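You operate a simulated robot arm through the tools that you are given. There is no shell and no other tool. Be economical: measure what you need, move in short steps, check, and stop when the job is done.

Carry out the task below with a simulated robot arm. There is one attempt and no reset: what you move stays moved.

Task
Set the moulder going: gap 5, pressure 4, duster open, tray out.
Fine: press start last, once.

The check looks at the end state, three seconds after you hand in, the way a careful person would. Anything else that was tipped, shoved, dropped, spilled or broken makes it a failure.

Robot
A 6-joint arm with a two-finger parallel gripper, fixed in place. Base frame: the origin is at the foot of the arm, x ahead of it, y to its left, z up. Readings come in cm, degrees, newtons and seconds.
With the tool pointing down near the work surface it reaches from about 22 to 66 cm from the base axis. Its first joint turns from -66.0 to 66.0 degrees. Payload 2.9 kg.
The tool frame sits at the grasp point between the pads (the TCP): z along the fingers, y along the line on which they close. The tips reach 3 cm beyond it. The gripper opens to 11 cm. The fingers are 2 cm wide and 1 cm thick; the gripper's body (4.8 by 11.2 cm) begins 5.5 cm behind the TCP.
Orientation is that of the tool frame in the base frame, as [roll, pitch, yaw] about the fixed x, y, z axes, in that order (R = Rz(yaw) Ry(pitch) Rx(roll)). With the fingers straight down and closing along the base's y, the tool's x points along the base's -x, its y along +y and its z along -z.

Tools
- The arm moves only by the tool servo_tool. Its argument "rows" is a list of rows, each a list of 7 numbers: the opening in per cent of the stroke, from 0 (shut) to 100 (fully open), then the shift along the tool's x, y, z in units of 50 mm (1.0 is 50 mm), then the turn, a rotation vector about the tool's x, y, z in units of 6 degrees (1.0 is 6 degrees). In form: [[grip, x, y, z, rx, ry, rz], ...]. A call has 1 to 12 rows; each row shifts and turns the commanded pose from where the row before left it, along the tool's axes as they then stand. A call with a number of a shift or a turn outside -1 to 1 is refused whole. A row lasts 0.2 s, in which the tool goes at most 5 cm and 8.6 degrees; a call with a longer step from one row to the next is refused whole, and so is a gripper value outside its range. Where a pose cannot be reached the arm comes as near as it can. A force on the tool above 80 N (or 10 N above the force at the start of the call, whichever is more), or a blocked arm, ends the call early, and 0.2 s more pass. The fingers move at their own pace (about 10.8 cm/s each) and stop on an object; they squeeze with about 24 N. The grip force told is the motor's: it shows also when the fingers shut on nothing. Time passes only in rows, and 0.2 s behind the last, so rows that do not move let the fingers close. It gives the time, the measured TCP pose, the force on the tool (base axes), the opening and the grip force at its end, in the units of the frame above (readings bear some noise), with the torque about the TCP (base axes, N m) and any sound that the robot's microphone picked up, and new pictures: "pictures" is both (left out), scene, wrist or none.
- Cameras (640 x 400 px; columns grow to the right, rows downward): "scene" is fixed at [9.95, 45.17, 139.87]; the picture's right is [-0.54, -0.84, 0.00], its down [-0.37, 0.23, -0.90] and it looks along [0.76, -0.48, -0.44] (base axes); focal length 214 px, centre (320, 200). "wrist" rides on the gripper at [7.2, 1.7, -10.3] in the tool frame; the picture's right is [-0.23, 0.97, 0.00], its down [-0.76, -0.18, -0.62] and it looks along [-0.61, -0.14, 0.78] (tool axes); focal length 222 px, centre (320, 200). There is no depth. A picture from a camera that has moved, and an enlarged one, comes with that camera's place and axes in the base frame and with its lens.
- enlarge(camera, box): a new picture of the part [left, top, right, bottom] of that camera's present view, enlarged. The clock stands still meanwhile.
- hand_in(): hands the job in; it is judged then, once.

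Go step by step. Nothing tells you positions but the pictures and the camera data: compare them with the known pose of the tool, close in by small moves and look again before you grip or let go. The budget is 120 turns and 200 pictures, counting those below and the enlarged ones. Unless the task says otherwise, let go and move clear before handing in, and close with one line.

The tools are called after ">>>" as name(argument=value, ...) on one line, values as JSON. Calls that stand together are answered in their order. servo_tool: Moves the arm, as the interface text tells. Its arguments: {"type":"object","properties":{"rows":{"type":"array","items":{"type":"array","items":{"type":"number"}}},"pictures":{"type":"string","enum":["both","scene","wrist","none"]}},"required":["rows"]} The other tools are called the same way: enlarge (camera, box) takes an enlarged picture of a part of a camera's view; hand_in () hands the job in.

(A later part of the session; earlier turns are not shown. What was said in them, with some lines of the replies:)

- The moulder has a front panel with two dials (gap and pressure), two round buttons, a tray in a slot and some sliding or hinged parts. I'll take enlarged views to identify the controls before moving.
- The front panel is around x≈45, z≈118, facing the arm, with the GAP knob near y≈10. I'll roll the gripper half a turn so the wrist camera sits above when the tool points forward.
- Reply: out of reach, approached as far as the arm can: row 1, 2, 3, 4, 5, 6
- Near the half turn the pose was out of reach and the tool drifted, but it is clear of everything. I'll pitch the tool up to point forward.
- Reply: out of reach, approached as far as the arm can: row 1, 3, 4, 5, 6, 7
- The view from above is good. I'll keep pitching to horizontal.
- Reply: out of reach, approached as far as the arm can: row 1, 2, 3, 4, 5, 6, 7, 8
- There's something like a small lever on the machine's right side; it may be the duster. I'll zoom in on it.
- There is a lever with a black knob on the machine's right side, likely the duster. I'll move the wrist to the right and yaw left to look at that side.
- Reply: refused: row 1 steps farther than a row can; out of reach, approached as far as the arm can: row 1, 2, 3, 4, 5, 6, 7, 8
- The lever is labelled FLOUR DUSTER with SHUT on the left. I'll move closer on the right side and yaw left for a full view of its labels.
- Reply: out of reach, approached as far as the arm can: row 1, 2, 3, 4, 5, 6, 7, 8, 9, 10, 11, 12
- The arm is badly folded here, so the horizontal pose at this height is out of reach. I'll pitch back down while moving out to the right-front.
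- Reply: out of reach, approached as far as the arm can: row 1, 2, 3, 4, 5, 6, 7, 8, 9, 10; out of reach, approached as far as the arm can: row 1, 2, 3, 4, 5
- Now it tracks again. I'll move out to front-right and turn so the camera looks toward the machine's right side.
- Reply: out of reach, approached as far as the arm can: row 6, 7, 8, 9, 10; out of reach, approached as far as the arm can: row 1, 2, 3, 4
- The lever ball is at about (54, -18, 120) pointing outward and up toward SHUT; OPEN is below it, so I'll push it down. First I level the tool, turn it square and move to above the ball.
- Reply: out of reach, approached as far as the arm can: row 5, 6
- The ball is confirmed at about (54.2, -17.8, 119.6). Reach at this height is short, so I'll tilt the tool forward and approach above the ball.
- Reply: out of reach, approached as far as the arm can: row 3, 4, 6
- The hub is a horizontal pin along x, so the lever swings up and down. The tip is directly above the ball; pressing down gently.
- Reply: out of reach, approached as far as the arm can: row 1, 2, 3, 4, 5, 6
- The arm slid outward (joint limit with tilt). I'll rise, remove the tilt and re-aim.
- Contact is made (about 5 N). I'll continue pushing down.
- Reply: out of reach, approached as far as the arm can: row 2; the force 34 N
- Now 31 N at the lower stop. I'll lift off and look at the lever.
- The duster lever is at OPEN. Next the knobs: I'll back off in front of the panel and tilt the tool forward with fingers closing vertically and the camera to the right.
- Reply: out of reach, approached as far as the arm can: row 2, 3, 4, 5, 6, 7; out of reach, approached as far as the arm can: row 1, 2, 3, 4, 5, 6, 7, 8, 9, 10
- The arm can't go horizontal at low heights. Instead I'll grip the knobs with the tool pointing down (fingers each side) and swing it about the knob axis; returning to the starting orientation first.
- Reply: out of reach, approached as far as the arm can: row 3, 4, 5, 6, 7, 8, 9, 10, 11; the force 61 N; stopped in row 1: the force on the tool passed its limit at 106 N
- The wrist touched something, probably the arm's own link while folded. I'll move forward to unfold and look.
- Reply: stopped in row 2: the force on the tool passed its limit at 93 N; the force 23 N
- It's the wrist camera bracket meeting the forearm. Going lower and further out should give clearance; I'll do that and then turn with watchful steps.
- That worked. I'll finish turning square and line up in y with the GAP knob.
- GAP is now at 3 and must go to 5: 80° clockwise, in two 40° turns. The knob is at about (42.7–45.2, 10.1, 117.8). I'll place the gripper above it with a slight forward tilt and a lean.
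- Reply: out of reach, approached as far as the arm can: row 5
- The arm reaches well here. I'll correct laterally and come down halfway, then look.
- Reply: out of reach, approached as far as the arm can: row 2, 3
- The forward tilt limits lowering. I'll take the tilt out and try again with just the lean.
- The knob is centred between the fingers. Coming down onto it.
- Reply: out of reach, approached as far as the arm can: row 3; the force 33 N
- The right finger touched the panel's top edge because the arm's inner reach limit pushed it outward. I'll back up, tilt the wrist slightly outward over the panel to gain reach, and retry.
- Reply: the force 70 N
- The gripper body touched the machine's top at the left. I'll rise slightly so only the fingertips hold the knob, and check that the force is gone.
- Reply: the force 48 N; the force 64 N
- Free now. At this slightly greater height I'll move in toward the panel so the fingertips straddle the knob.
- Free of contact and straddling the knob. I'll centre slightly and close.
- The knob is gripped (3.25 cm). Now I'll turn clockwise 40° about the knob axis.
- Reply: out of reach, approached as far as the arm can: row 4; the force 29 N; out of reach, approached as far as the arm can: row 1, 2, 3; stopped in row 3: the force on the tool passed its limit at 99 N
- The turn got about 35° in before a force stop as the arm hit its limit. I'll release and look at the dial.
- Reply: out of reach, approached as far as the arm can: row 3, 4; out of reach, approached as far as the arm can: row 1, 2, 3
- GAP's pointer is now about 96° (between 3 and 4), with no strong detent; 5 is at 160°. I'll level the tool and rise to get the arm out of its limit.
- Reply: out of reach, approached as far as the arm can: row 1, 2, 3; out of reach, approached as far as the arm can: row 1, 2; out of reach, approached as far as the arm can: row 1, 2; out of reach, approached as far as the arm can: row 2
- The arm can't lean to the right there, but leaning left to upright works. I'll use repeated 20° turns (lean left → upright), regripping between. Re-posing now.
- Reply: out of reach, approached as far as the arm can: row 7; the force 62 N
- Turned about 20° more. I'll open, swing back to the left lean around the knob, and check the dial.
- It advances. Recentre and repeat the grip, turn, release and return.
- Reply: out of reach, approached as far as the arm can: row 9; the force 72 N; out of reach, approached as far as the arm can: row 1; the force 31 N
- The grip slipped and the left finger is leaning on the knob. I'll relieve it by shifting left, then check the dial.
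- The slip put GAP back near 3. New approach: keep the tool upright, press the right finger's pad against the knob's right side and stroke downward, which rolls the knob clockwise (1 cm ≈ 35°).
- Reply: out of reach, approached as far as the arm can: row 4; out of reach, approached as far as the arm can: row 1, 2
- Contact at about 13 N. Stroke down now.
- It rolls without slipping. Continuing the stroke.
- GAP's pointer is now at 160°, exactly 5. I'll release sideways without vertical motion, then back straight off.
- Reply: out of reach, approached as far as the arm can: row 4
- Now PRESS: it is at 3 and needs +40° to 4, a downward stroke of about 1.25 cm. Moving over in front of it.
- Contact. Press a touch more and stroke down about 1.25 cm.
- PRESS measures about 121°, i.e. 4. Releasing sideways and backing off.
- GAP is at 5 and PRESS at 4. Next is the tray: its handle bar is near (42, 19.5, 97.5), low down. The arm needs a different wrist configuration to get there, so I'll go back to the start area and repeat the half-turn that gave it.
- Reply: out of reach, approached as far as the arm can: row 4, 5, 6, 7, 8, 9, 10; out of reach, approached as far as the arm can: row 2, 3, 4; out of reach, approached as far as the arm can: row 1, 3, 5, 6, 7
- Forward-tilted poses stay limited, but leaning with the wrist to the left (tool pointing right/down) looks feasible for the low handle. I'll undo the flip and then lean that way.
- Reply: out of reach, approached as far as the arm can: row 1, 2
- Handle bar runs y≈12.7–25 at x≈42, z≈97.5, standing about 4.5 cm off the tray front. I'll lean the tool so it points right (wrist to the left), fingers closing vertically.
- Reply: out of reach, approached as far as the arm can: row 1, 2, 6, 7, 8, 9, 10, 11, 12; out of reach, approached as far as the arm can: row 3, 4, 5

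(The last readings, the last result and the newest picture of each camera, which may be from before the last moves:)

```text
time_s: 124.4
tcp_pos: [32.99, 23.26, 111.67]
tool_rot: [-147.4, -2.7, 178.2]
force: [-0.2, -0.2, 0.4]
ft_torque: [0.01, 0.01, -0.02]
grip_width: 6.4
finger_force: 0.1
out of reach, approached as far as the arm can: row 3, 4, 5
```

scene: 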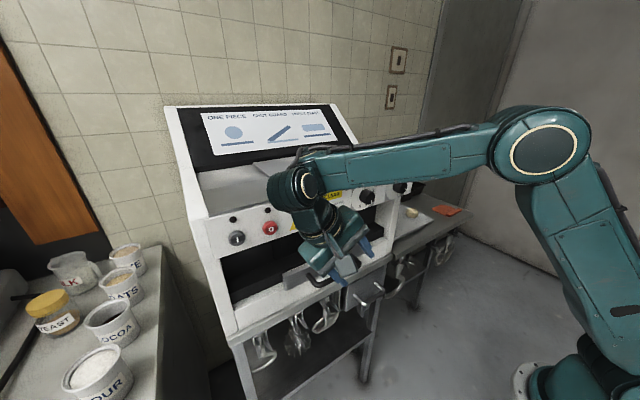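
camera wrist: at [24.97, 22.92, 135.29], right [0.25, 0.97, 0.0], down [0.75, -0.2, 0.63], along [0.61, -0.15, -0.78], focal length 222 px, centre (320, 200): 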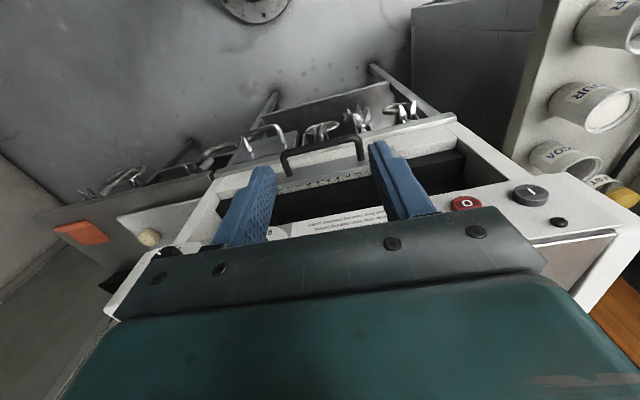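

>>> servo_tool(rows=[[58, -0.15, 0.22, 0.34, 0.3, 0, 0], [58, -0.15, 0.22, 0.34, 0.3, 0, 0], [58, -0.15, 0.22, 0.34, 0.3, 0, 0], [58, 0, 0.22, 0.34, 0.3, 0, 0], [58, 0, 0, 0, 0, 0, 0]], pictures="both")

```text
time_s: 125.6
tcp_pos: [33.74, 26.45, 104.82]
tool_rot: [-141.1, -3.3, 177.7]
force: [0.5, 0.3, -0.8]
ft_torque: [-0.02, 0.03, 0.0]
grip_width: 6.38
finger_force: 0.0
out of reach, approached as far as the arm can: row 1, 2, 3, 4
camera wrist: at [27.16, 34.5, 112.25], right [0.22, 0.75, -0.62], down [0.8, 0.22, 0.55], along [0.55, -0.62, -0.55], focal length 222 px, centre (320, 200)
```

scene: 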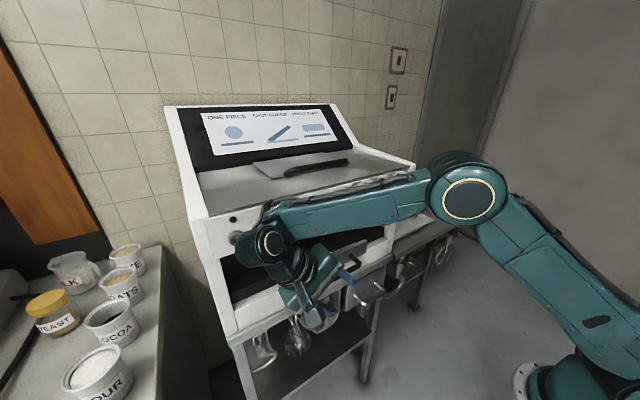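
wrist: 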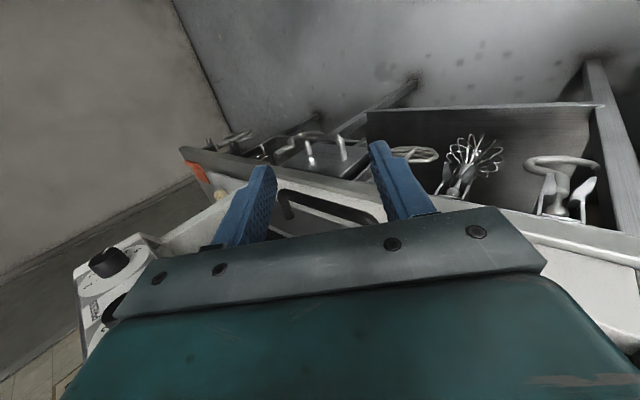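

Descending works with this lean. To clear the panel and buttons the wrist must sit further back, so I'll yaw the tool so it points right-forward-down, and see how far that is reachable.

>>> servo_tool(rows=[[40, 0, 0, 0, 0, -0.53, -0.64], [40, 0, 0, 0, 0, -0.53, -0.64], [40, 0, 0, 0, 0, -0.53, -0.64], [40, 0, 0, 0, 0, -0.53, -0.64], [40, 0, 0, 0, 0, -0.53, -0.64], [40, 0, 0, 0, 0, 0, 0]], pictures="both")

```text
time_s: 127.0
tcp_pos: [27.54, 34.4, 106.7]
tool_rot: [-144.3, -4.4, -163.5]
force: [0.5, -0.7, 0.7]
ft_torque: [0.0, 0.0, 0.0]
grip_width: 4.38
finger_force: 0.1
out of reach, approached as far as the arm can: row 1, 2, 3, 4, 5
camera wrist: at [19.09, 39.56, 114.59], right [-0.05, 0.81, -0.58], down [0.71, 0.44, 0.55], along [0.7, -0.39, -0.6], focal length 222 px, centre (320, 200)
```

scene: 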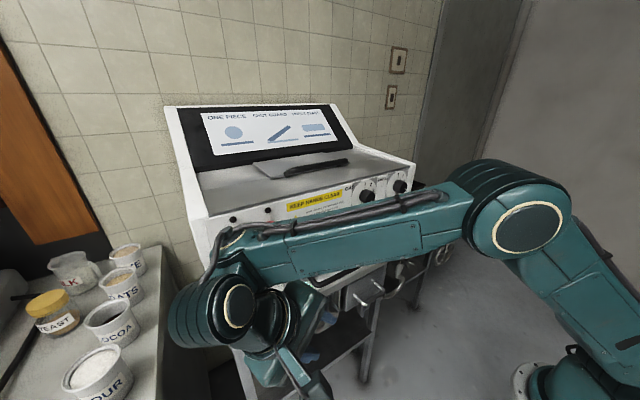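
wrist: 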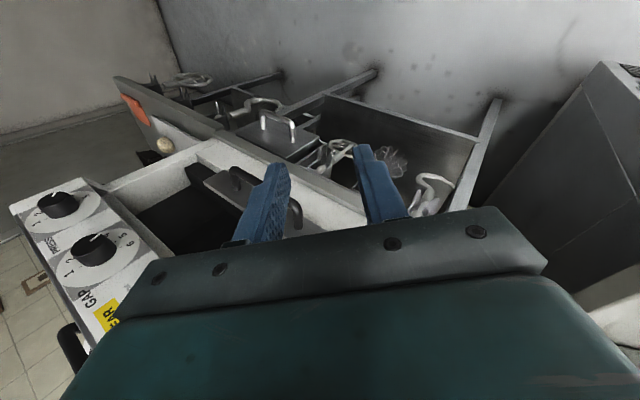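

Going too far toward the j1 limit. I'll undo that yaw and instead increase the lean while lowering and shifting right, keeping the wrist bend moderate.

>>> servo_tool(rows=[[40, 0, 0, 0, 0, 0.53, 0.64], [40, 0, 0, 0, 0, 0.53, 0.64], [40, 0, 0, 0, 0, 0.53, 0.64], [40, -0.5, -0.6, 0.2, 0, 0, 0], [40, -0.5, -0.6, 0.2, 0, 0, 0], [40, 0, 0, 0, 0, 0, 0]], pictures="none")

```text
time_s: 128.4
tcp_pos: [32.86, 28.7, 108.24]
tool_rot: [-142.6, -4.5, -178.1]
force: [-0.4, 0.0, 0.0]
ft_torque: [0.0, -0.02, 0.02]
grip_width: 4.4
finger_force: 0.0
```

>>> servo_tool(rows=[[40, 0, -0.05, 0.44, 1, 0, 0], [40, 0, 0, 0.44, 1, 0, 0], [40, 0, 0.05, 0.44, 1, 0, 0], [40, 0, 0.1, 0.4, 1, 0, 0], [40, 0, 0, 0, 0, 0, 0]], pictures="both")

```text
time_s: 129.6
tcp_pos: [20.57, 28.1, 98.76]
tool_rot: [-122.8, -5.2, -179.0]
force: [1.0, 0.0, -0.2]
ft_torque: [-0.02, -0.02, 0.01]
grip_width: 4.39
finger_force: 0.1
out of reach, approached as far as the arm can: row 1, 2, 3, 4
camera wrist: at [13.48, 37.47, 103.62], right [0.14, 0.53, -0.84], down [0.8, 0.44, 0.41], along [0.59, -0.72, -0.36], focal length 222 px, centre (320, 200)
```

scene: 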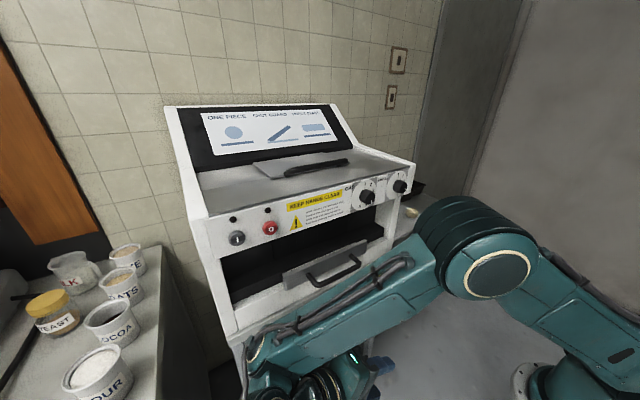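
wrist: 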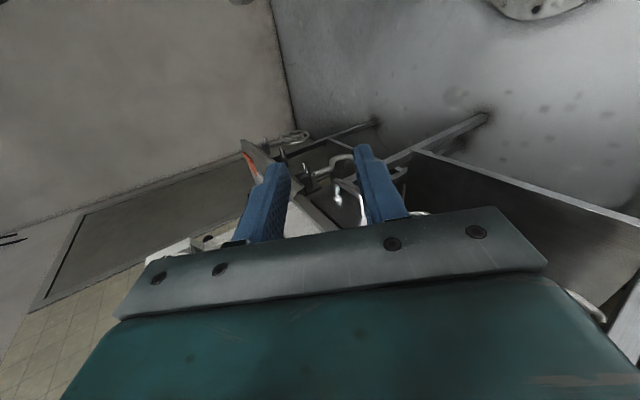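

The arm wants its wrist well to the left. So I'll take the handle at its left end with a nearly horizontal tool. Moving forward and checking reach.

>>> servo_tool(rows=[[50, -0.7, 0.1, -0.2, 0.3, -0.3, -0.14], [50, -0.7, 0.1, -0.2, 0.3, -0.3, -0.14], [50, -0.7, 0.1, -0.2, 0.3, -0.3, -0.14], [50, -0.4, 0, -0.2, 0.3, -0.3, -0.14], [50, 0, 0, 0, 0.3, -0.3, -0.14], [50, 0, 0, 0, 0, 0, 0]], pictures="scene")

```text
time_s: 131.0
tcp_pos: [18.08, 30.9, 93.6]
tool_rot: [-118.9, -6.1, -174.7]
force: [0.2, -0.1, -0.8]
ft_torque: [0.02, -0.01, 0.01]
grip_width: 5.48
finger_force: 0.0
out of reach, approached as far as the arm can: row 1, 2, 3, 4, 5
```

scene: 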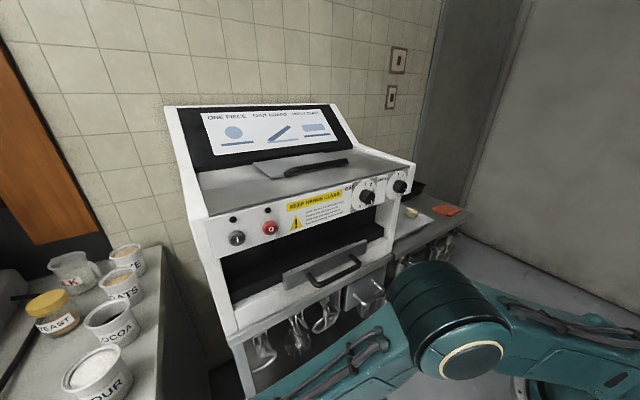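

>>> servo_tool(rows=[[50, -0.6, 0, 0, 0, 0, 0], [50, -0.6, 0, 0, 0, 0, 0], [50, -0.6, 0, 0, 0, 0, 0], [50, 0, 0, 0, 0, 0, 0]], pictures="none")

>>> servo_tool(rows=[[50, 0, -0.3, -0.5, 0, 0, 0], [50, 0, -0.3, -0.5, 0, 0, 0], [50, -0.6, 0, 0, 0, 0, 0], [50, -0.6, 0, 0, 0, 0, 0], [50, 0, 0, 0, 0, 0, 0]], pictures="scene")

```text
time_s: 132.0
tcp_pos: [19.17, 32.21, 91.52]
tool_rot: [-119.3, -6.3, -175.3]
force: [0.1, 0.3, 0.2]
ft_torque: [0.0, -0.01, 0.01]
grip_width: 5.5
finger_force: 0.0
out of reach, approached as far as the arm can: row 1, 2, 3
```

```text
time_s: 133.2
tcp_pos: [18.63, 32.12, 93.3]
tool_rot: [-119.3, -6.3, -175.0]
force: [0.6, -0.8, -0.2]
ft_torque: [-0.03, 0.0, 0.01]
grip_width: 5.49
finger_force: 0.0
out of reach, approached as far as the arm can: row 1, 2, 3, 4
```

scene: 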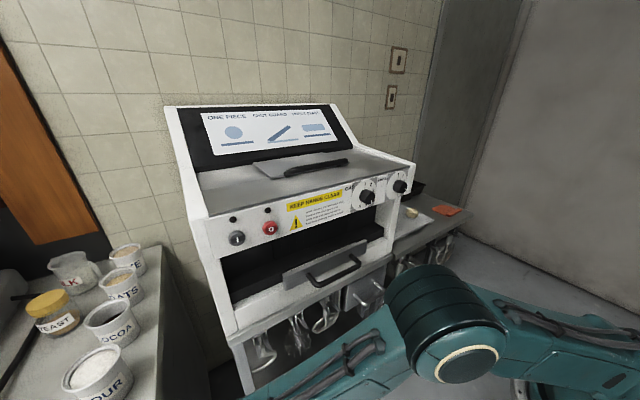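

This pose is a dead end (several joints at limits). I'll come back upright in the free area in front and probe straight-down reach with different tool yaws, without pictures.

>>> servo_tool(rows=[[30, 0, 0, -0.6, -1, 0, 0], [30, 0, 0, -0.6, -1, 0, 0], [30, 0, 0, -0.6, -1, 0, 0], [30, 0, 0, -0.6, -1, 0, 0], [30, 0, 0, -0.6, -1, 0, 0], [30, 0, 0, -0.4, -1, 0, 0], [30, 0, 0, -0.4, -1, 0, 0], [30, 0, 0, -0.4, -1, 0, 0], [30, 0, 0, -0.4, -1, 0, 0], [30, 0, 0, 0, -1, 0, 0], [30, 0, 0, 0, 0, 0, 0]], pictures="none")

>>> servo_tool(rows=[[30, -0.6, -0.5, 0, 0, 0, 0], [30, -0.6, -0.5, 0, 0, 0, 0], [30, 0, 0, 0.5, 0, 0, 0], [30, 0, 0, 0.5, 0, 0, 0], [30, 0, 0, 0.5, 0, 0, 0], [30, 0, 0, 0.5, 0, 0, 0], [30, 0, 0, 0, 0, 0, 0]], pictures="none")

```text
time_s: 135.6
tcp_pos: [20.63, 47.27, 111.95]
tool_rot: [-178.7, -6.3, -174.7]
force: [-0.1, 0.3, 0.4]
ft_torque: [0.02, -0.02, 0.01]
grip_width: 3.31
finger_force: 0.0
out of reach, approached as far as the arm can: row 1, 2, 4, 10
```

```text
time_s: 137.2
tcp_pos: [29.41, 47.45, 106.18]
tool_rot: [-178.7, -6.3, -174.7]
force: [-0.6, 0.4, 0.5]
ft_torque: [-0.04, -0.01, 0.02]
grip_width: 3.31
finger_force: 0.1
out of reach, approached as far as the arm can: row 1, 2, 3, 4, 5, 6
```

>>> servo_tool(rows=[[30, -0.1, -0.35, 0, 1, 0, 0], [30, -0.1, -0.35, 0.05, 1, 0, 0], [30, -0.1, -0.32, 0.1, 1, 0, 0], [30, -0.1, -0.3, 0.15, 1, 0, 0], [30, -0.1, -0.28, 0.2, 1, 0, 0], [30, -0.1, -0.25, 0.25, 1, 0, 0], [30, 0, 0, 0, 0, 0, 0]], pictures="none")

>>> servo_tool(rows=[[30, -0.2, 0, 0.3, 0.5, 0, 0], [30, -0.2, 0, 0.3, 0.5, 0, 0], [30, -0.2, 0, 0.3, 0.5, 0, 0], [30, 0, 0, 0, 0, 0, 0]], pictures="scene")

```text
time_s: 138.8
tcp_pos: [32.61, 36.89, 104.29]
tool_rot: [-143.2, -6.1, -174.7]
force: [-0.1, 0.8, -0.5]
ft_torque: [0.01, 0.02, -0.01]
grip_width: 3.29
finger_force: 0.1
out of reach, approached as far as the arm can: row 6
```

```text
time_s: 139.8
tcp_pos: [29.21, 33.35, 97.67]
tool_rot: [-135.1, -6.8, -175.5]
force: [-0.5, -0.2, -0.3]
ft_torque: [0.04, 0.0, -0.01]
grip_width: 3.3
finger_force: 0.0
out of reach, approached as far as the arm can: row 1, 2, 3
```

scene: 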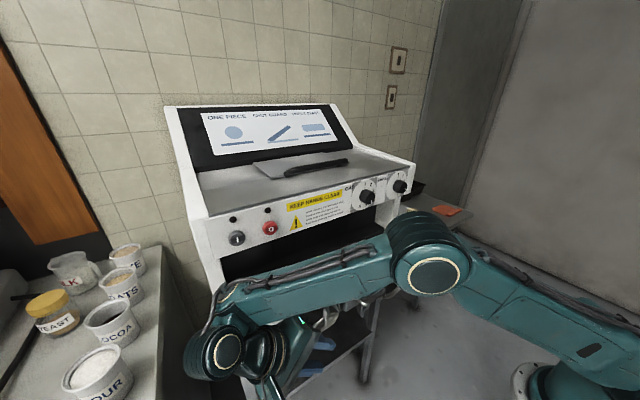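

>>> servo_tool(rows=[[30, -0.4, 0, 0, 0, 0, 0], [30, -0.4, 0, 0, 0, 0, 0], [30, -0.4, 0, 0, 0, 0, 0], [30, 0, 0, 0, 0, 0, 0]], pictures="none")

>>> servo_tool(rows=[[30, -0.3, 0, 0, 0, 0, 0], [30, 0, -0.3, -0.3, 0, 0, 0], [30, 0, -0.3, -0.3, 0, 0, 0], [30, 0, 0, 0, 0, 0, 0]], pictures="none")

```text
time_s: 140.8
tcp_pos: [29.21, 34.35, 95.41]
tool_rot: [-134.7, -6.6, -175.2]
force: [0.0, -0.3, 0.5]
ft_torque: [-0.02, 0.01, 0.02]
grip_width: 3.31
finger_force: 0.1
out of reach, approached as far as the arm can: row 1, 2, 3
```

```text
time_s: 141.8
tcp_pos: [27.51, 34.47, 98.45]
tool_rot: [-134.3, -6.3, -174.9]
force: [-1.2, 1.0, -0.3]
ft_torque: [-0.02, -0.01, 0.02]
grip_width: 3.29
finger_force: 0.0
out of reach, approached as far as the arm can: row 1, 2, 3
```

I now suspect the limits came from wrist roll and side-lean, not from height itself. I'll go upright with the camera side toward the arm (yaw 180), in front of the tray, and test a plain descent with a forward tilt.

>>> servo_tool(rows=[[20, 0, -0.3, -0.7, -1, 0, 0], [20, 0, -0.3, -0.7, -1, 0, 0], [20, 0, -0.3, -0.7, -1, 0, 0], [20, 0, -0.3, -0.7, -1, 0, 0], [20, 0, -0.4, -0.6, -1, 0, 0], [20, 0, -0.4, -0.6, -1, 0, 0], [20, 0, -0.7, -0.4, -1, 0, 0], [20, 0, -0.7, -0.2, -0.5, 0, 0], [20, 0, -0.7, 0, 0, 0, 0], [20, -0.3, -0.7, 0, 0, 0, 0], [20, -0.3, -0.7, 0, 0, 0, 0], [20, 0, 0, 0, 0, 0, 0]], pictures="none")

```text
time_s: 144.4
tcp_pos: [34.59, 19.96, 123.53]
tool_rot: [-178.9, -6.1, -174.7]
force: [-0.4, 0.2, 0.0]
ft_torque: [-0.01, -0.01, 0.02]
grip_width: 2.21
finger_force: 0.1
```

>>> servo_tool(rows=[[20, 0, 0, 0, 0, -1, 0], [20, 0, 0, 0, 0, -1, 0], [20, 0, 0, 0, 0, -1, 0], [20, 0, 0, 0, 0, -0.5, 0], [20, 0, 0, 0, 0, 0, 0]], pictures="none")

>>> servo_tool(rows=[[20, 0.1, 0, 0.4, 0, 0, 0], [20, 0.1, 0, 0.4, 0, 0, 0], [20, 0.1, 0, 0.4, 0, 0, 0], [20, 0, 0, 0, 0, 0, 0]], pictures="none")

```text
time_s: 145.6
tcp_pos: [34.74, 19.99, 123.62]
tool_rot: [-179.0, 15.1, -174.2]
force: [0.8, -0.2, -0.6]
ft_torque: [0.0, -0.02, 0.02]
grip_width: 2.17
finger_force: 0.0
```

```text
time_s: 146.6
tcp_pos: [34.73, 19.88, 117.15]
tool_rot: [-179.0, 14.8, -174.2]
force: [0.7, 0.0, 0.3]
ft_torque: [-0.01, 0.0, -0.01]
grip_width: 2.2
finger_force: 0.1
```

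Confirmed: at yaw 180 with no side lean, the arm descends with a forward tilt freely. I'll continue down toward the handle with tilt 25° and closed fingers.

>>> servo_tool(rows=[[0, 0.1, 0, 0.3, 0, -1, 0], [0, 0.1, 0, 0.3, 0, -0.7, 0], [0, 0.1, 0, 0.4, 0, 0, 0], [0, 0, 0, 0.4, 0, 0, 0], [0, 0, 0, 0, 0, 0, 0]], pictures="wrist")

```text
time_s: 147.8
tcp_pos: [35.99, 19.84, 110.45]
tool_rot: [-178.9, 25.1, -174.1]
force: [-0.2, 0.1, 0.9]
ft_torque: [0.0, 0.0, -0.01]
grip_width: 0.01
finger_force: 24.1
camera wrist: at [24.87, 20.56, 116.62], right [0.11, 0.99, 0.08], down [0.44, -0.12, 0.89], along [0.89, -0.07, -0.45], focal length 222 px, centre (320, 200)
```

wrist: 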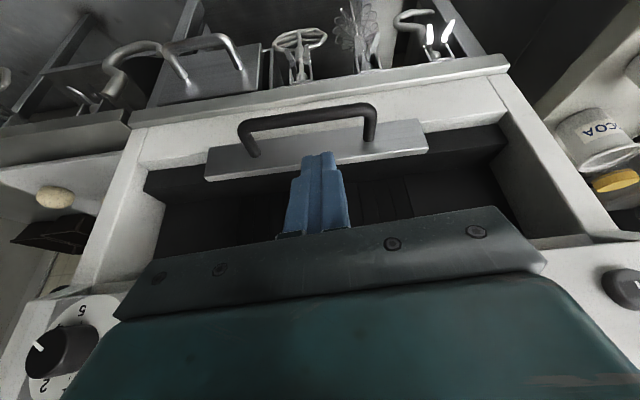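

The handle is right below ahead. I'll move to just above the gap behind the bar.

>>> servo_tool(rows=[[0, -0.1, -0.03, 0.35, 0, 0, 0], [0, -0.1, -0.03, 0.35, 0, 0, 0], [0, -0.1, -0.03, 0.35, 0, 0, 0], [0, -0.1, -0.03, 0.35, 0, 0, 0], [0, 0, 0, 0, 0, 0, 0]], pictures="wrist")

```text
time_s: 149.0
tcp_pos: [41.0, 19.6, 104.81]
tool_rot: [-178.8, 25.1, -174.1]
force: [0.7, -0.1, -0.2]
ft_torque: [-0.04, 0.03, 0.02]
grip_width: 0.01
finger_force: 23.7
camera wrist: at [29.78, 20.34, 111.08], right [0.11, 0.99, 0.08], down [0.44, -0.12, 0.89], along [0.89, -0.07, -0.45], focal length 222 px, centre (320, 200)
```

wrist: 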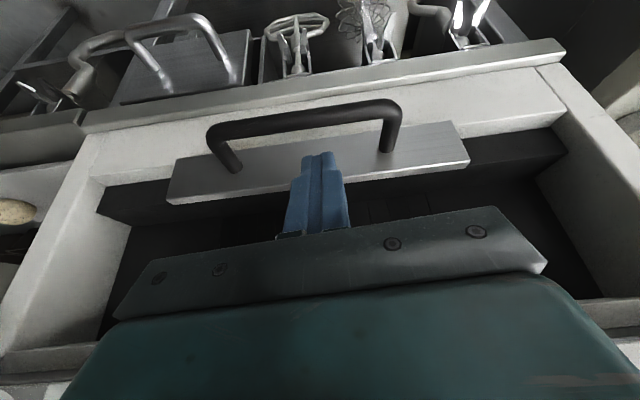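

>>> servo_tool(rows=[[0, 0, 0, 0.3, 0, 0, 0], [0, 0, 0, 0.3, 0, 0, 0], [0, 0, 0, 0.3, 0, 0, 0], [0, 0, 0, 0.28, 0, 0, 0], [0, 0, 0, 0, 0, 0, 0]], pictures="wrist")

```text
time_s: 150.2
tcp_pos: [43.36, 19.75, 99.58]
tool_rot: [-178.8, 25.2, -174.1]
force: [-0.5, -0.2, -0.1]
ft_torque: [-0.04, -0.01, 0.03]
grip_width: 0.0
finger_force: 23.6
camera wrist: at [32.21, 20.5, 105.81], right [0.11, 0.99, 0.08], down [0.44, -0.12, 0.89], along [0.89, -0.07, -0.45], focal length 222 px, centre (320, 200)
```

wrist: 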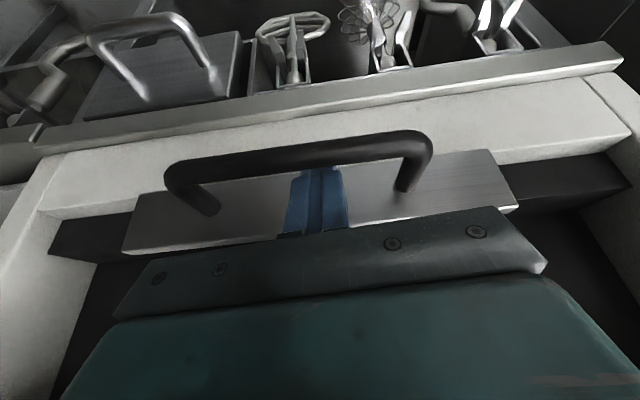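

The fingers are behind the bar. Pulling the tray out along -x.

>>> servo_tool(rows=[[0, 0.27, 0.03, -0.127, 0, 0, 0], [0, 0.27, 0.03, -0.127, 0, 0, 0], [0, 0.27, 0.03, -0.127, 0, 0, 0], [0, 0.27, 0.03, -0.127, 0, 0, 0], [0, 0.27, 0.03, -0.127, 0, 0, 0]], pictures="both")

```text
time_s: 151.4
tcp_pos: [35.78, 19.66, 99.58]
tool_rot: [-178.8, 25.3, -174.2]
force: [0.6, -4.6, 14.7]
ft_torque: [0.18, 0.14, 0.04]
grip_width: 0.02
finger_force: 23.8
camera wrist: at [24.68, 20.52, 105.82], right [0.11, 0.99, 0.08], down [0.44, -0.12, 0.89], along [0.89, -0.07, -0.45], focal length 222 px, centre (320, 200)
```

scene: 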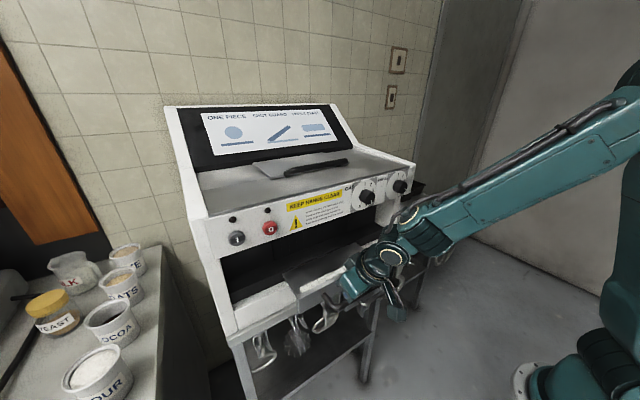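
wrist: 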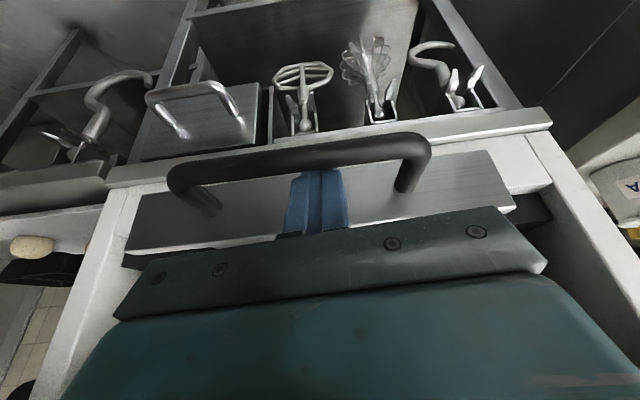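

The tray slides. Continuing to its stop.

>>> servo_tool(rows=[[0, 0.27, 0.03, -0.127, 0, 0, 0], [0, 0.27, 0.03, -0.127, 0, 0, 0], [0, 0.27, 0.03, -0.127, 0, 0, 0], [0, 0, 0, 0, 0, 0, 0]], pictures="none")

```text
time_s: 152.4
tcp_pos: [31.27, 19.74, 99.64]
tool_rot: [-178.9, 25.2, -174.3]
force: [1.6, -5.6, 26.0]
ft_torque: [0.29, 0.28, 0.04]
grip_width: 0.01
finger_force: 24.2
```

>>> servo_tool(rows=[[0, 0.26, 0.03, -0.15, 0, 0, 0], [0, 0.26, 0.03, -0.14, 0, 0, 0], [0, 0.26, 0.03, -0.14, 0, 0, 0], [0, 0, 0, 0, 0, 0, 0]], pictures="wrist")

>>> enlarge(camera="scene", box=[200, 200, 440, 350])

```text
time_s: 153.4
tcp_pos: [26.81, 19.74, 99.8]
tool_rot: [-178.7, 25.0, -174.0]
force: [0.5, 0.4, 0.1]
ft_torque: [-0.01, -0.05, 0.0]
grip_width: 0.01
finger_force: 23.9
camera wrist: at [15.73, 20.55, 106.02], right [0.11, 0.99, 0.08], down [0.44, -0.12, 0.89], along [0.89, -0.07, -0.45], focal length 222 px, centre (320, 200)
```

wrist: 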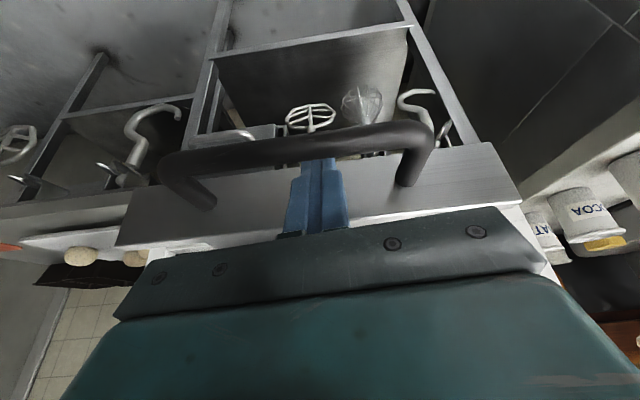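

```text
2.67 times, centred on (320, 275) of scene
camera zoom: at [9.95, 45.17, 139.87], right [-0.54, -0.84, 0.0], down [-0.37, 0.23, -0.9], along [0.76, -0.48, -0.44], focal length 572 px, centre (320, 0)
```

zoom: 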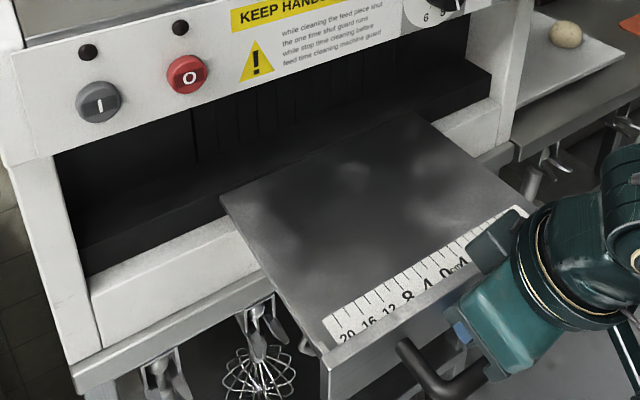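

The tray is out about 16 cm with its rear just inside the mouth. I'll pull gently a bit more to see whether there's a stop.

>>> servo_tool(rows=[[0, 0.18, 0.02, -0.085, 0, 0, 0], [0, 0.18, 0.02, -0.085, 0, 0, 0], [0, 0, 0, 0, 0, 0, 0]], pictures="none")

>>> enlarge(camera="scene", box=[200, 200, 440, 350])

```text
time_s: 154.2
tcp_pos: [25.74, 19.92, 100.3]
tool_rot: [-179.1, 26.7, -174.8]
force: [60.1, -4.5, 7.0]
ft_torque: [0.28, -0.95, 0.09]
grip_width: 0.01
finger_force: 24.2
```

```text
2.67 times, centred on (320, 275) of scene
camera zoom: at [10.12, 45.15, 139.86], right [-0.54, -0.84, 0.0], down [-0.37, 0.23, -0.9], along [0.76, -0.48, -0.44], focal length 572 px, centre (320, 0)
```

zoom: 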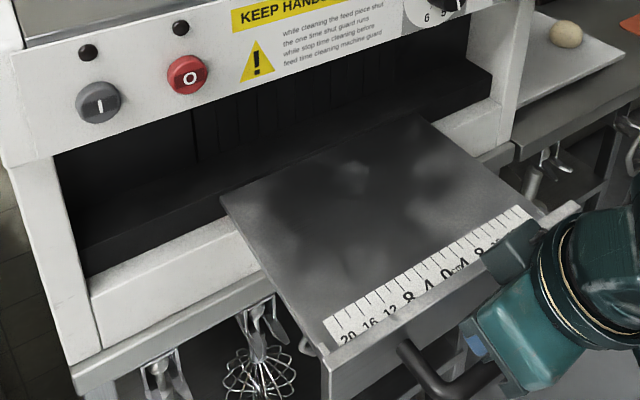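

It hit its stop (60 N): tray fully out. I'll relax the pull and withdraw the fingers upward.

>>> servo_tool(rows=[[0, -0.13, -0.01, 0.06, 0, 0, 0], [0, -0.13, -0.01, 0.06, 0, 0, 0], [0, 0, 0, -0.1, 0, 0, 0]], pictures="none")

```text
time_s: 155.0
tcp_pos: [25.84, 19.77, 100.04]
tool_rot: [-178.6, 24.7, -173.9]
force: [0.2, -0.4, 0.6]
ft_torque: [0.01, 0.03, -0.01]
grip_width: 0.0
finger_force: 23.3
```

>>> servo_tool(rows=[[0, -0.06, 0, -0.05, 0, 0, 0], [0, 0, 0, -0.3, 0, 0, 0], [0, 0, 0, -0.5, 0, 0, 0], [0, 0, 0, -0.7, 0, 0, 0], [0, 0, 0, -0.8, 0, 0, 0], [0, -0.3, 0, -0.8, 0, 0, 0], [0, -0.3, 0, -0.8, 0, 0, 0]], pictures="both")

```text
time_s: 156.6
tcp_pos: [22.03, 18.98, 119.32]
tool_rot: [-178.9, 25.0, -174.1]
force: [-0.3, 0.2, -0.2]
ft_torque: [-0.01, 0.03, 0.0]
grip_width: 0.04
finger_force: 23.4
out of reach, approached as far as the arm can: row 6, 7
camera wrist: at [10.99, 19.77, 125.66], right [0.11, 0.99, 0.08], down [0.44, -0.12, 0.89], along [0.89, -0.07, -0.45], focal length 222 px, centre (320, 200)
```

scene: 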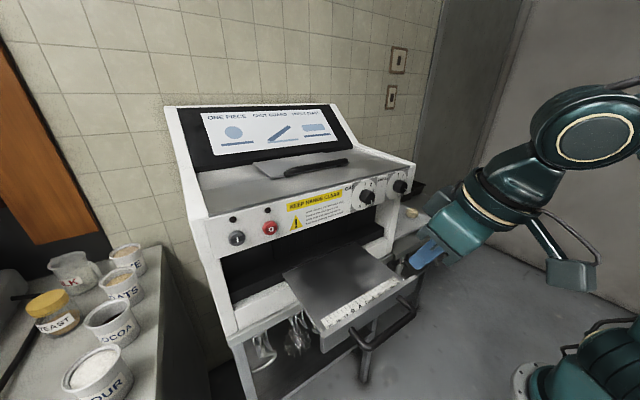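
wrist: 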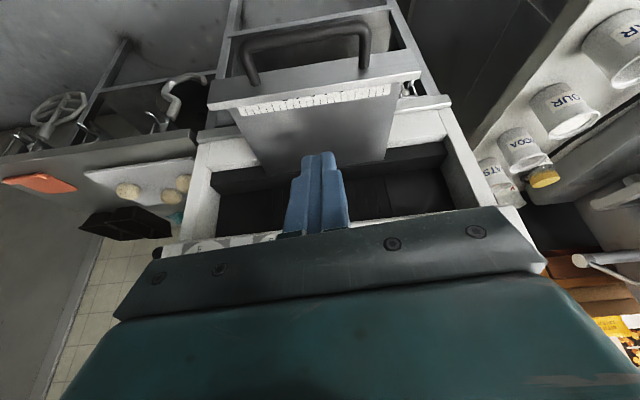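

The tray is fully out. Before starting I'll check that the top guard is shut.

>>> enlarge(camera="scene", box=[190, 130, 390, 220])

```text
3.20 times, centred on (290, 175) of scene
camera zoom: at [9.95, 45.17, 139.87], right [-0.54, -0.84, 0.0], down [-0.37, 0.23, -0.9], along [0.76, -0.48, -0.44], focal length 686 px, centre (416, 280)
```

zoom: 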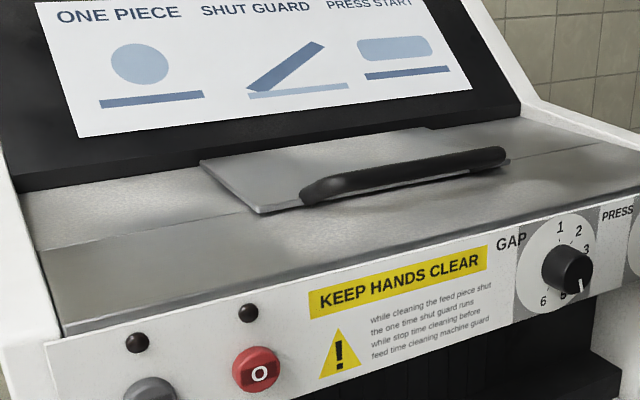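

The guard plate sits at the top surface level (shut). Everything is set, so I'll go to the start button (I) at about (44, 40.9, 117) with closed fingers.

>>> servo_tool(rows=[[0, 0, 0, 0, 0, 0.85, 0.5], [0, 0, 0, 0, 0, 0.85, 0.5], [0, -0.47, 0.63, 0.1, 0, 0, 0], [0, -0.47, 0.63, 0.1, 0, 0, 0], [0, -0.47, 0.63, 0.1, 0, 0, 0], [0, -0.47, 0.63, 0.1, 0, 0, 0], [0, -0.4, 0.63, 0.1, 0, 0, 0], [0, -0.3, 0.63, 0.1, 0, 0, 0], [0, -0.2, 0.63, 0.1, 0, 0, 0], [0, 0, 0, 0, 0, 0, 0]], pictures="wrist")

```text
time_s: 158.8
tcp_pos: [36.11, 40.98, 119.49]
tool_rot: [179.0, 14.9, 179.6]
force: [0.1, 0.7, 0.1]
ft_torque: [0.0, -0.03, 0.02]
grip_width: 0.0
finger_force: 24.1
out of reach, approached as far as the arm can: row 9
camera wrist: at [26.42, 42.63, 127.65], right [0.22, 0.97, 0.08], down [0.58, -0.19, 0.79], along [0.79, -0.13, -0.6], focal length 222 px, centre (320, 200)
```

wrist: 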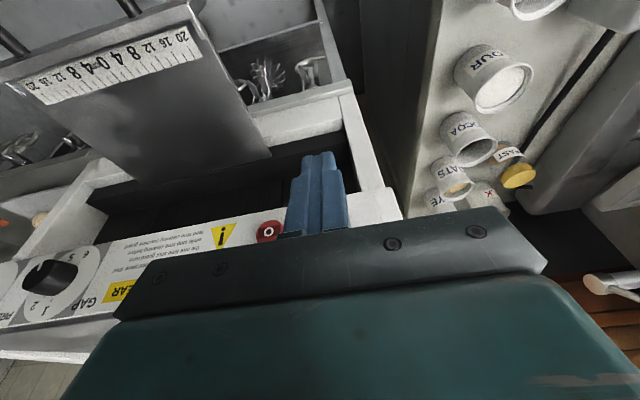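

The red O is at y≈34.4 and my fingertips are lined up with I at y≈41. Advancing toward the button.

>>> servo_tool(rows=[[0, -0.39, 0, 0.1, 0, 0, 0], [0, -0.39, 0, 0.1, 0, 0, 0], [0, -0.2, 0, 0.05, 0, 0, 0], [0, 0, 0, 0, 0, 0, 0]], pictures="wrist")

>>> enlarge(camera="scene", box=[200, 200, 296, 260])

```text
time_s: 159.8
tcp_pos: [38.83, 41.41, 118.18]
tool_rot: [179.0, 14.9, 179.6]
force: [0.0, 0.0, 0.2]
ft_torque: [-0.01, 0.01, 0.01]
grip_width: 0.01
finger_force: 24.1
out of reach, approached as far as the arm can: row 1, 2, 3
camera wrist: at [29.14, 42.81, 126.27], right [0.22, 0.97, 0.08], down [0.57, -0.19, 0.8], along [0.79, -0.13, -0.6], focal length 222 px, centre (320, 200)
```

wrist: 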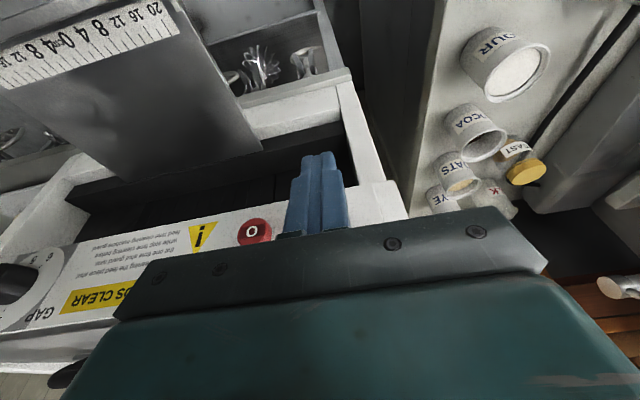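

```text
6.67 times, centred on (248, 230) of scene
camera zoom: at [9.95, 45.17, 139.87], right [-0.54, -0.84, 0.0], down [-0.37, 0.23, -0.9], along [0.76, -0.48, -0.44], focal length 1430 px, centre (800, 0)
```

zoom: 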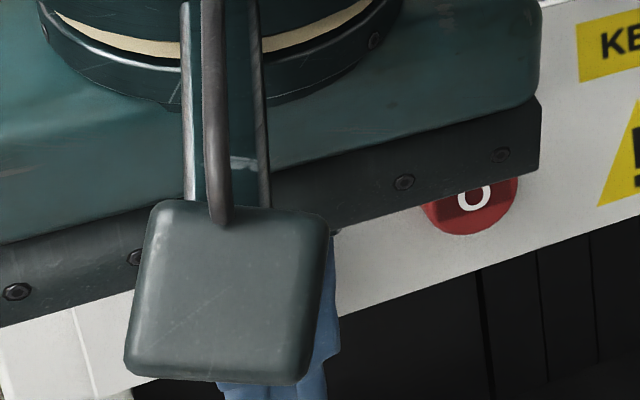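

>>> servo_tool(rows=[[0, 0, 0, -0.15, 0, 0.8, 0], [0, 0, -0.1, -0.15, 0, 0.8, 0], [0, 0, 0, 0, 0, 0, 0]], pictures="none")

>>> servo_tool(rows=[[0, -0.2, 0, 0.02, 0, 0, 0], [0, -0.2, 0, 0.02, 0, 0, 0], [0, 0, 0, 0, 0, 0, 0]], pictures="none")

```text
time_s: 160.6
tcp_pos: [34.78, 42.44, 118.52]
tool_rot: [177.0, 6.0, 179.6]
force: [0.4, -0.3, -0.3]
ft_torque: [0.01, 0.0, -0.03]
grip_width: 0.0
finger_force: 24.0
out of reach, approached as far as the arm can: row 1, 2
```

```text
time_s: 161.4
tcp_pos: [33.84, 42.81, 118.05]
tool_rot: [177.8, 5.1, 179.6]
force: [0.6, -0.2, -0.7]
ft_torque: [0.01, 0.0, 0.0]
grip_width: 0.0
finger_force: 24.0
out of reach, approached as far as the arm can: row 1, 2
```

I was at the arm's outer reach here. Tilting the tool forward more (and yawing it in line with the arm) brings the wrist closer; doing that away from the panel.

>>> servo_tool(rows=[[0, 0, 0, 0, 0, -1, 0], [0, 0, 0, 0, 0, -1, 0], [0, 0, 0, 0, 0, -0.5, -1], [0, 0, 0, 0, 0, -0.5, -1], [0, 0, 0, 0, 0, -0.5, -1], [0, 0, 0, 0, 0, -0.5, -1], [0, 0, 0, 0, 0, -0.5, -1], [0, 0, 0, 0, 0, -1, 0], [0, 0, 0, 0, 0, 0, 0]], pictures="none")

```text
time_s: 163.4
tcp_pos: [35.77, 41.81, 117.84]
tool_rot: [-166.2, 35.5, -144.6]
force: [-0.2, -0.5, -0.5]
ft_torque: [0.03, -0.03, -0.02]
grip_width: 0.0
finger_force: 23.5
out of reach, approached as far as the arm can: row 5, 6, 7, 8
```

>>> servo_tool(rows=[[0, -0.19, -0.19, 0.127, 0, 0, 0], [0, -0.19, -0.19, 0.127, 0, 0, 0], [0, -0.19, -0.19, 0.127, 0, 0, 0], [0, 0, 0, 0, 0, 0, 0]], pictures="wrist")

>>> enlarge(camera="scene", box=[200, 200, 296, 260])

```text
time_s: 164.4
tcp_pos: [40.01, 40.99, 118.47]
tool_rot: [-166.1, 35.3, -144.6]
force: [0.2, 0.1, -0.4]
ft_torque: [0.03, -0.04, 0.0]
grip_width: 0.0
finger_force: 24.4
camera wrist: at [28.22, 37.6, 122.13], right [-0.29, 0.96, -0.06], down [0.21, 0.12, 0.97], along [0.93, 0.26, -0.24], focal length 222 px, centre (320, 200)
```

wrist: 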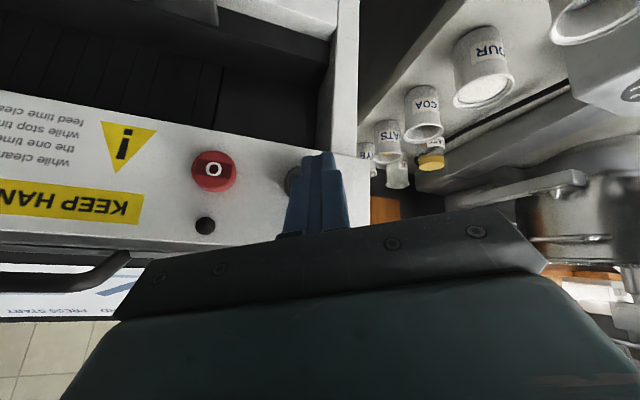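

```text
6.67 times, centred on (248, 230) of scene
camera zoom: at [9.96, 45.17, 139.87], right [-0.54, -0.84, 0.0], down [-0.37, 0.23, -0.9], along [0.76, -0.48, -0.44], focal length 1430 px, centre (800, 0)
```

zoom: 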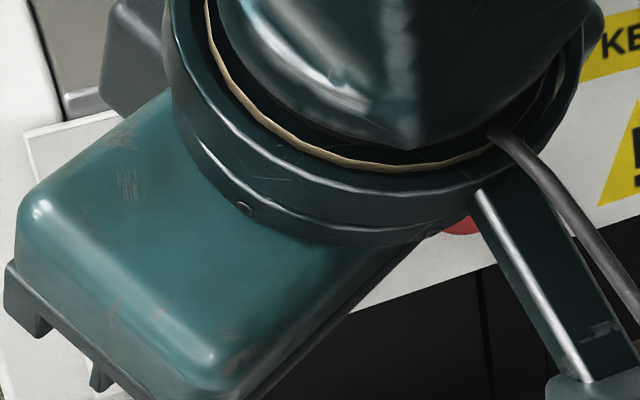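

The I button is directly ahead of the fingertips, and O is well clear. Advancing in small steps to contact.

>>> servo_tool(rows=[[0, -0.066, -0.045, 0.06, 0, 0, 0], [0, -0.066, -0.045, 0.06, 0, 0, 0], [0, 0, 0, 0, 0, 0, 0]], pictures="none")

```text
time_s: 165.2
tcp_pos: [41.02, 40.94, 118.47]
tool_rot: [-166.0, 35.3, -144.7]
force: [-0.4, -0.2, 1.2]
ft_torque: [-0.04, 0.03, -0.01]
grip_width: 0.03
finger_force: 23.5
```

>>> servo_tool(rows=[[0, -0.04, -0.027, 0.036, 0, 0, 0], [0, -0.04, -0.027, 0.036, 0, 0, 0], [0, -0.04, -0.027, 0.036, 0, 0, 0]], pictures="none")

```text
time_s: 166.0
tcp_pos: [41.74, 40.97, 118.44]
tool_rot: [-166.2, 35.2, -144.4]
force: [-12.9, -0.1, 1.5]
ft_torque: [0.02, 0.2, 0.03]
grip_width: 0.01
finger_force: 24.0
heard: click
```

A click was heard: the button is pressed. Retreating straight back.

>>> servo_tool(rows=[[0, 0.13, 0.09, -0.12, 0, 0, 0], [0, 0.26, 0.18, -0.24, 0, 0, 0], [0, 0.4, 0.27, -0.36, 0, 0, 0], [0, 0.4, 0.27, -0.36, 0, 0, 0], [0, 0.4, 0.27, -0.36, 0, 0, 0], [0, 0, 0, 0, 0, 0, 0]], pictures="both")

>>> enlarge(camera="scene", box=[200, 150, 440, 300])

```text
time_s: 167.4
tcp_pos: [34.37, 39.29, 118.19]
tool_rot: [-166.1, 35.3, -144.6]
force: [0.6, -0.5, 0.3]
ft_torque: [0.02, 0.0, -0.05]
grip_width: 0.01
finger_force: 24.4
out of reach, approached as far as the arm can: row 4, 5
camera wrist: at [22.49, 35.77, 121.86], right [-0.29, 0.96, -0.06], down [0.22, 0.12, 0.97], along [0.93, 0.26, -0.24], focal length 222 px, centre (320, 200)
```

scene: 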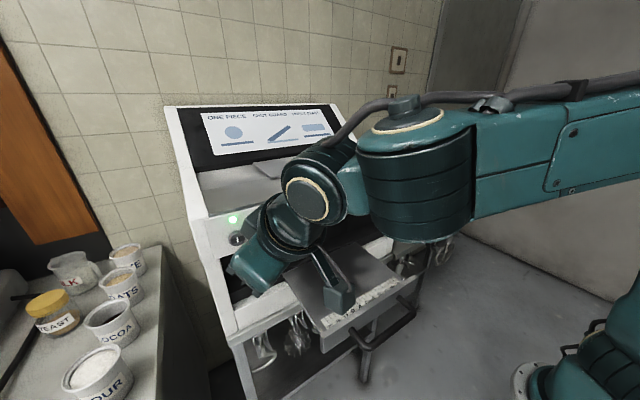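
wrist: 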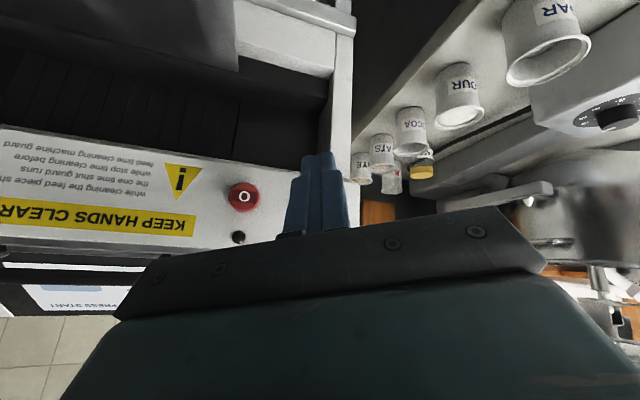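

```text
2.67 times, centred on (320, 225) of scene
camera zoom: at [9.95, 45.17, 139.87], right [-0.54, -0.84, 0.0], down [-0.37, 0.23, -0.9], along [0.76, -0.48, -0.44], focal length 572 px, centre (320, 133)
```

zoom: 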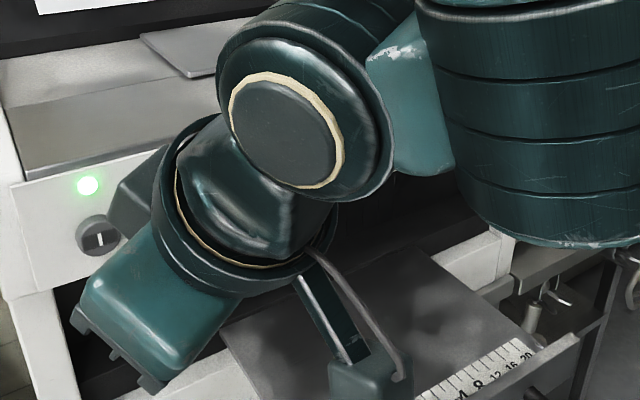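

The green lamp is on; the moulder is running. I'll move clear and do a final check of the dials and tray.

>>> servo_tool(rows=[[0, 0.1, -0.3, -0.7, 0, 0, 0], [0, 0.0, -0.4, -0.7, 0, 0, 0], [0, 0.0, -0.6, -0.6, 0, 0, 0], [0, 0.0, -0.6, -0.6, 0, 0, 0], [0, 0, 0, 0, 0, 0, 0]], pictures="scene")

>>> enlarge(camera="scene", box=[200, 150, 440, 300])

```text
time_s: 168.6
tcp_pos: [31.57, 28.27, 130.13]
tool_rot: [-166.1, 35.3, -144.7]
force: [0.6, 0.6, 0.1]
ft_torque: [0.0, -0.05, 0.03]
grip_width: 0.01
finger_force: 23.8
out of reach, approached as far as the arm can: row 1, 2
```

scene: 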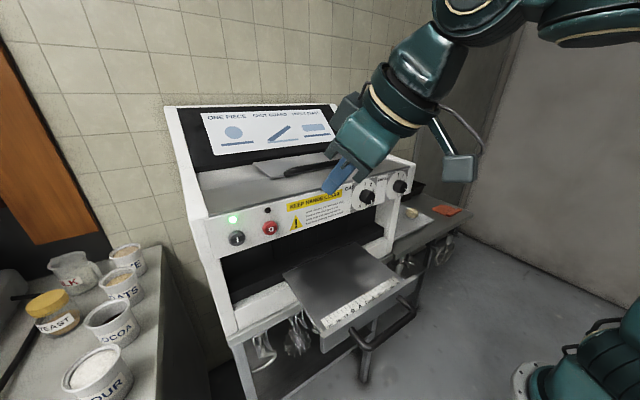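

```text
2.67 times, centred on (320, 225) of scene
camera zoom: at [9.95, 45.17, 139.87], right [-0.54, -0.84, 0.0], down [-0.37, 0.23, -0.9], along [0.76, -0.48, -0.44], focal length 572 px, centre (320, 133)
```

zoom: 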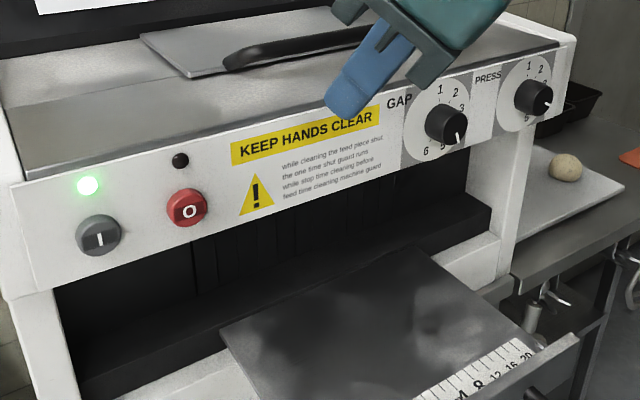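

The green lamp is lit, GAP is at 5, PRESS is at 4, the tray is out, and the duster was left at OPEN. The arm is clear, so I'm handing in.

>>> hand_in()

```text
The job is handed in.
```

The moulder is running with gap at 5, pressure at 4, the duster open and the tray pulled fully out. I pressed start once, last.
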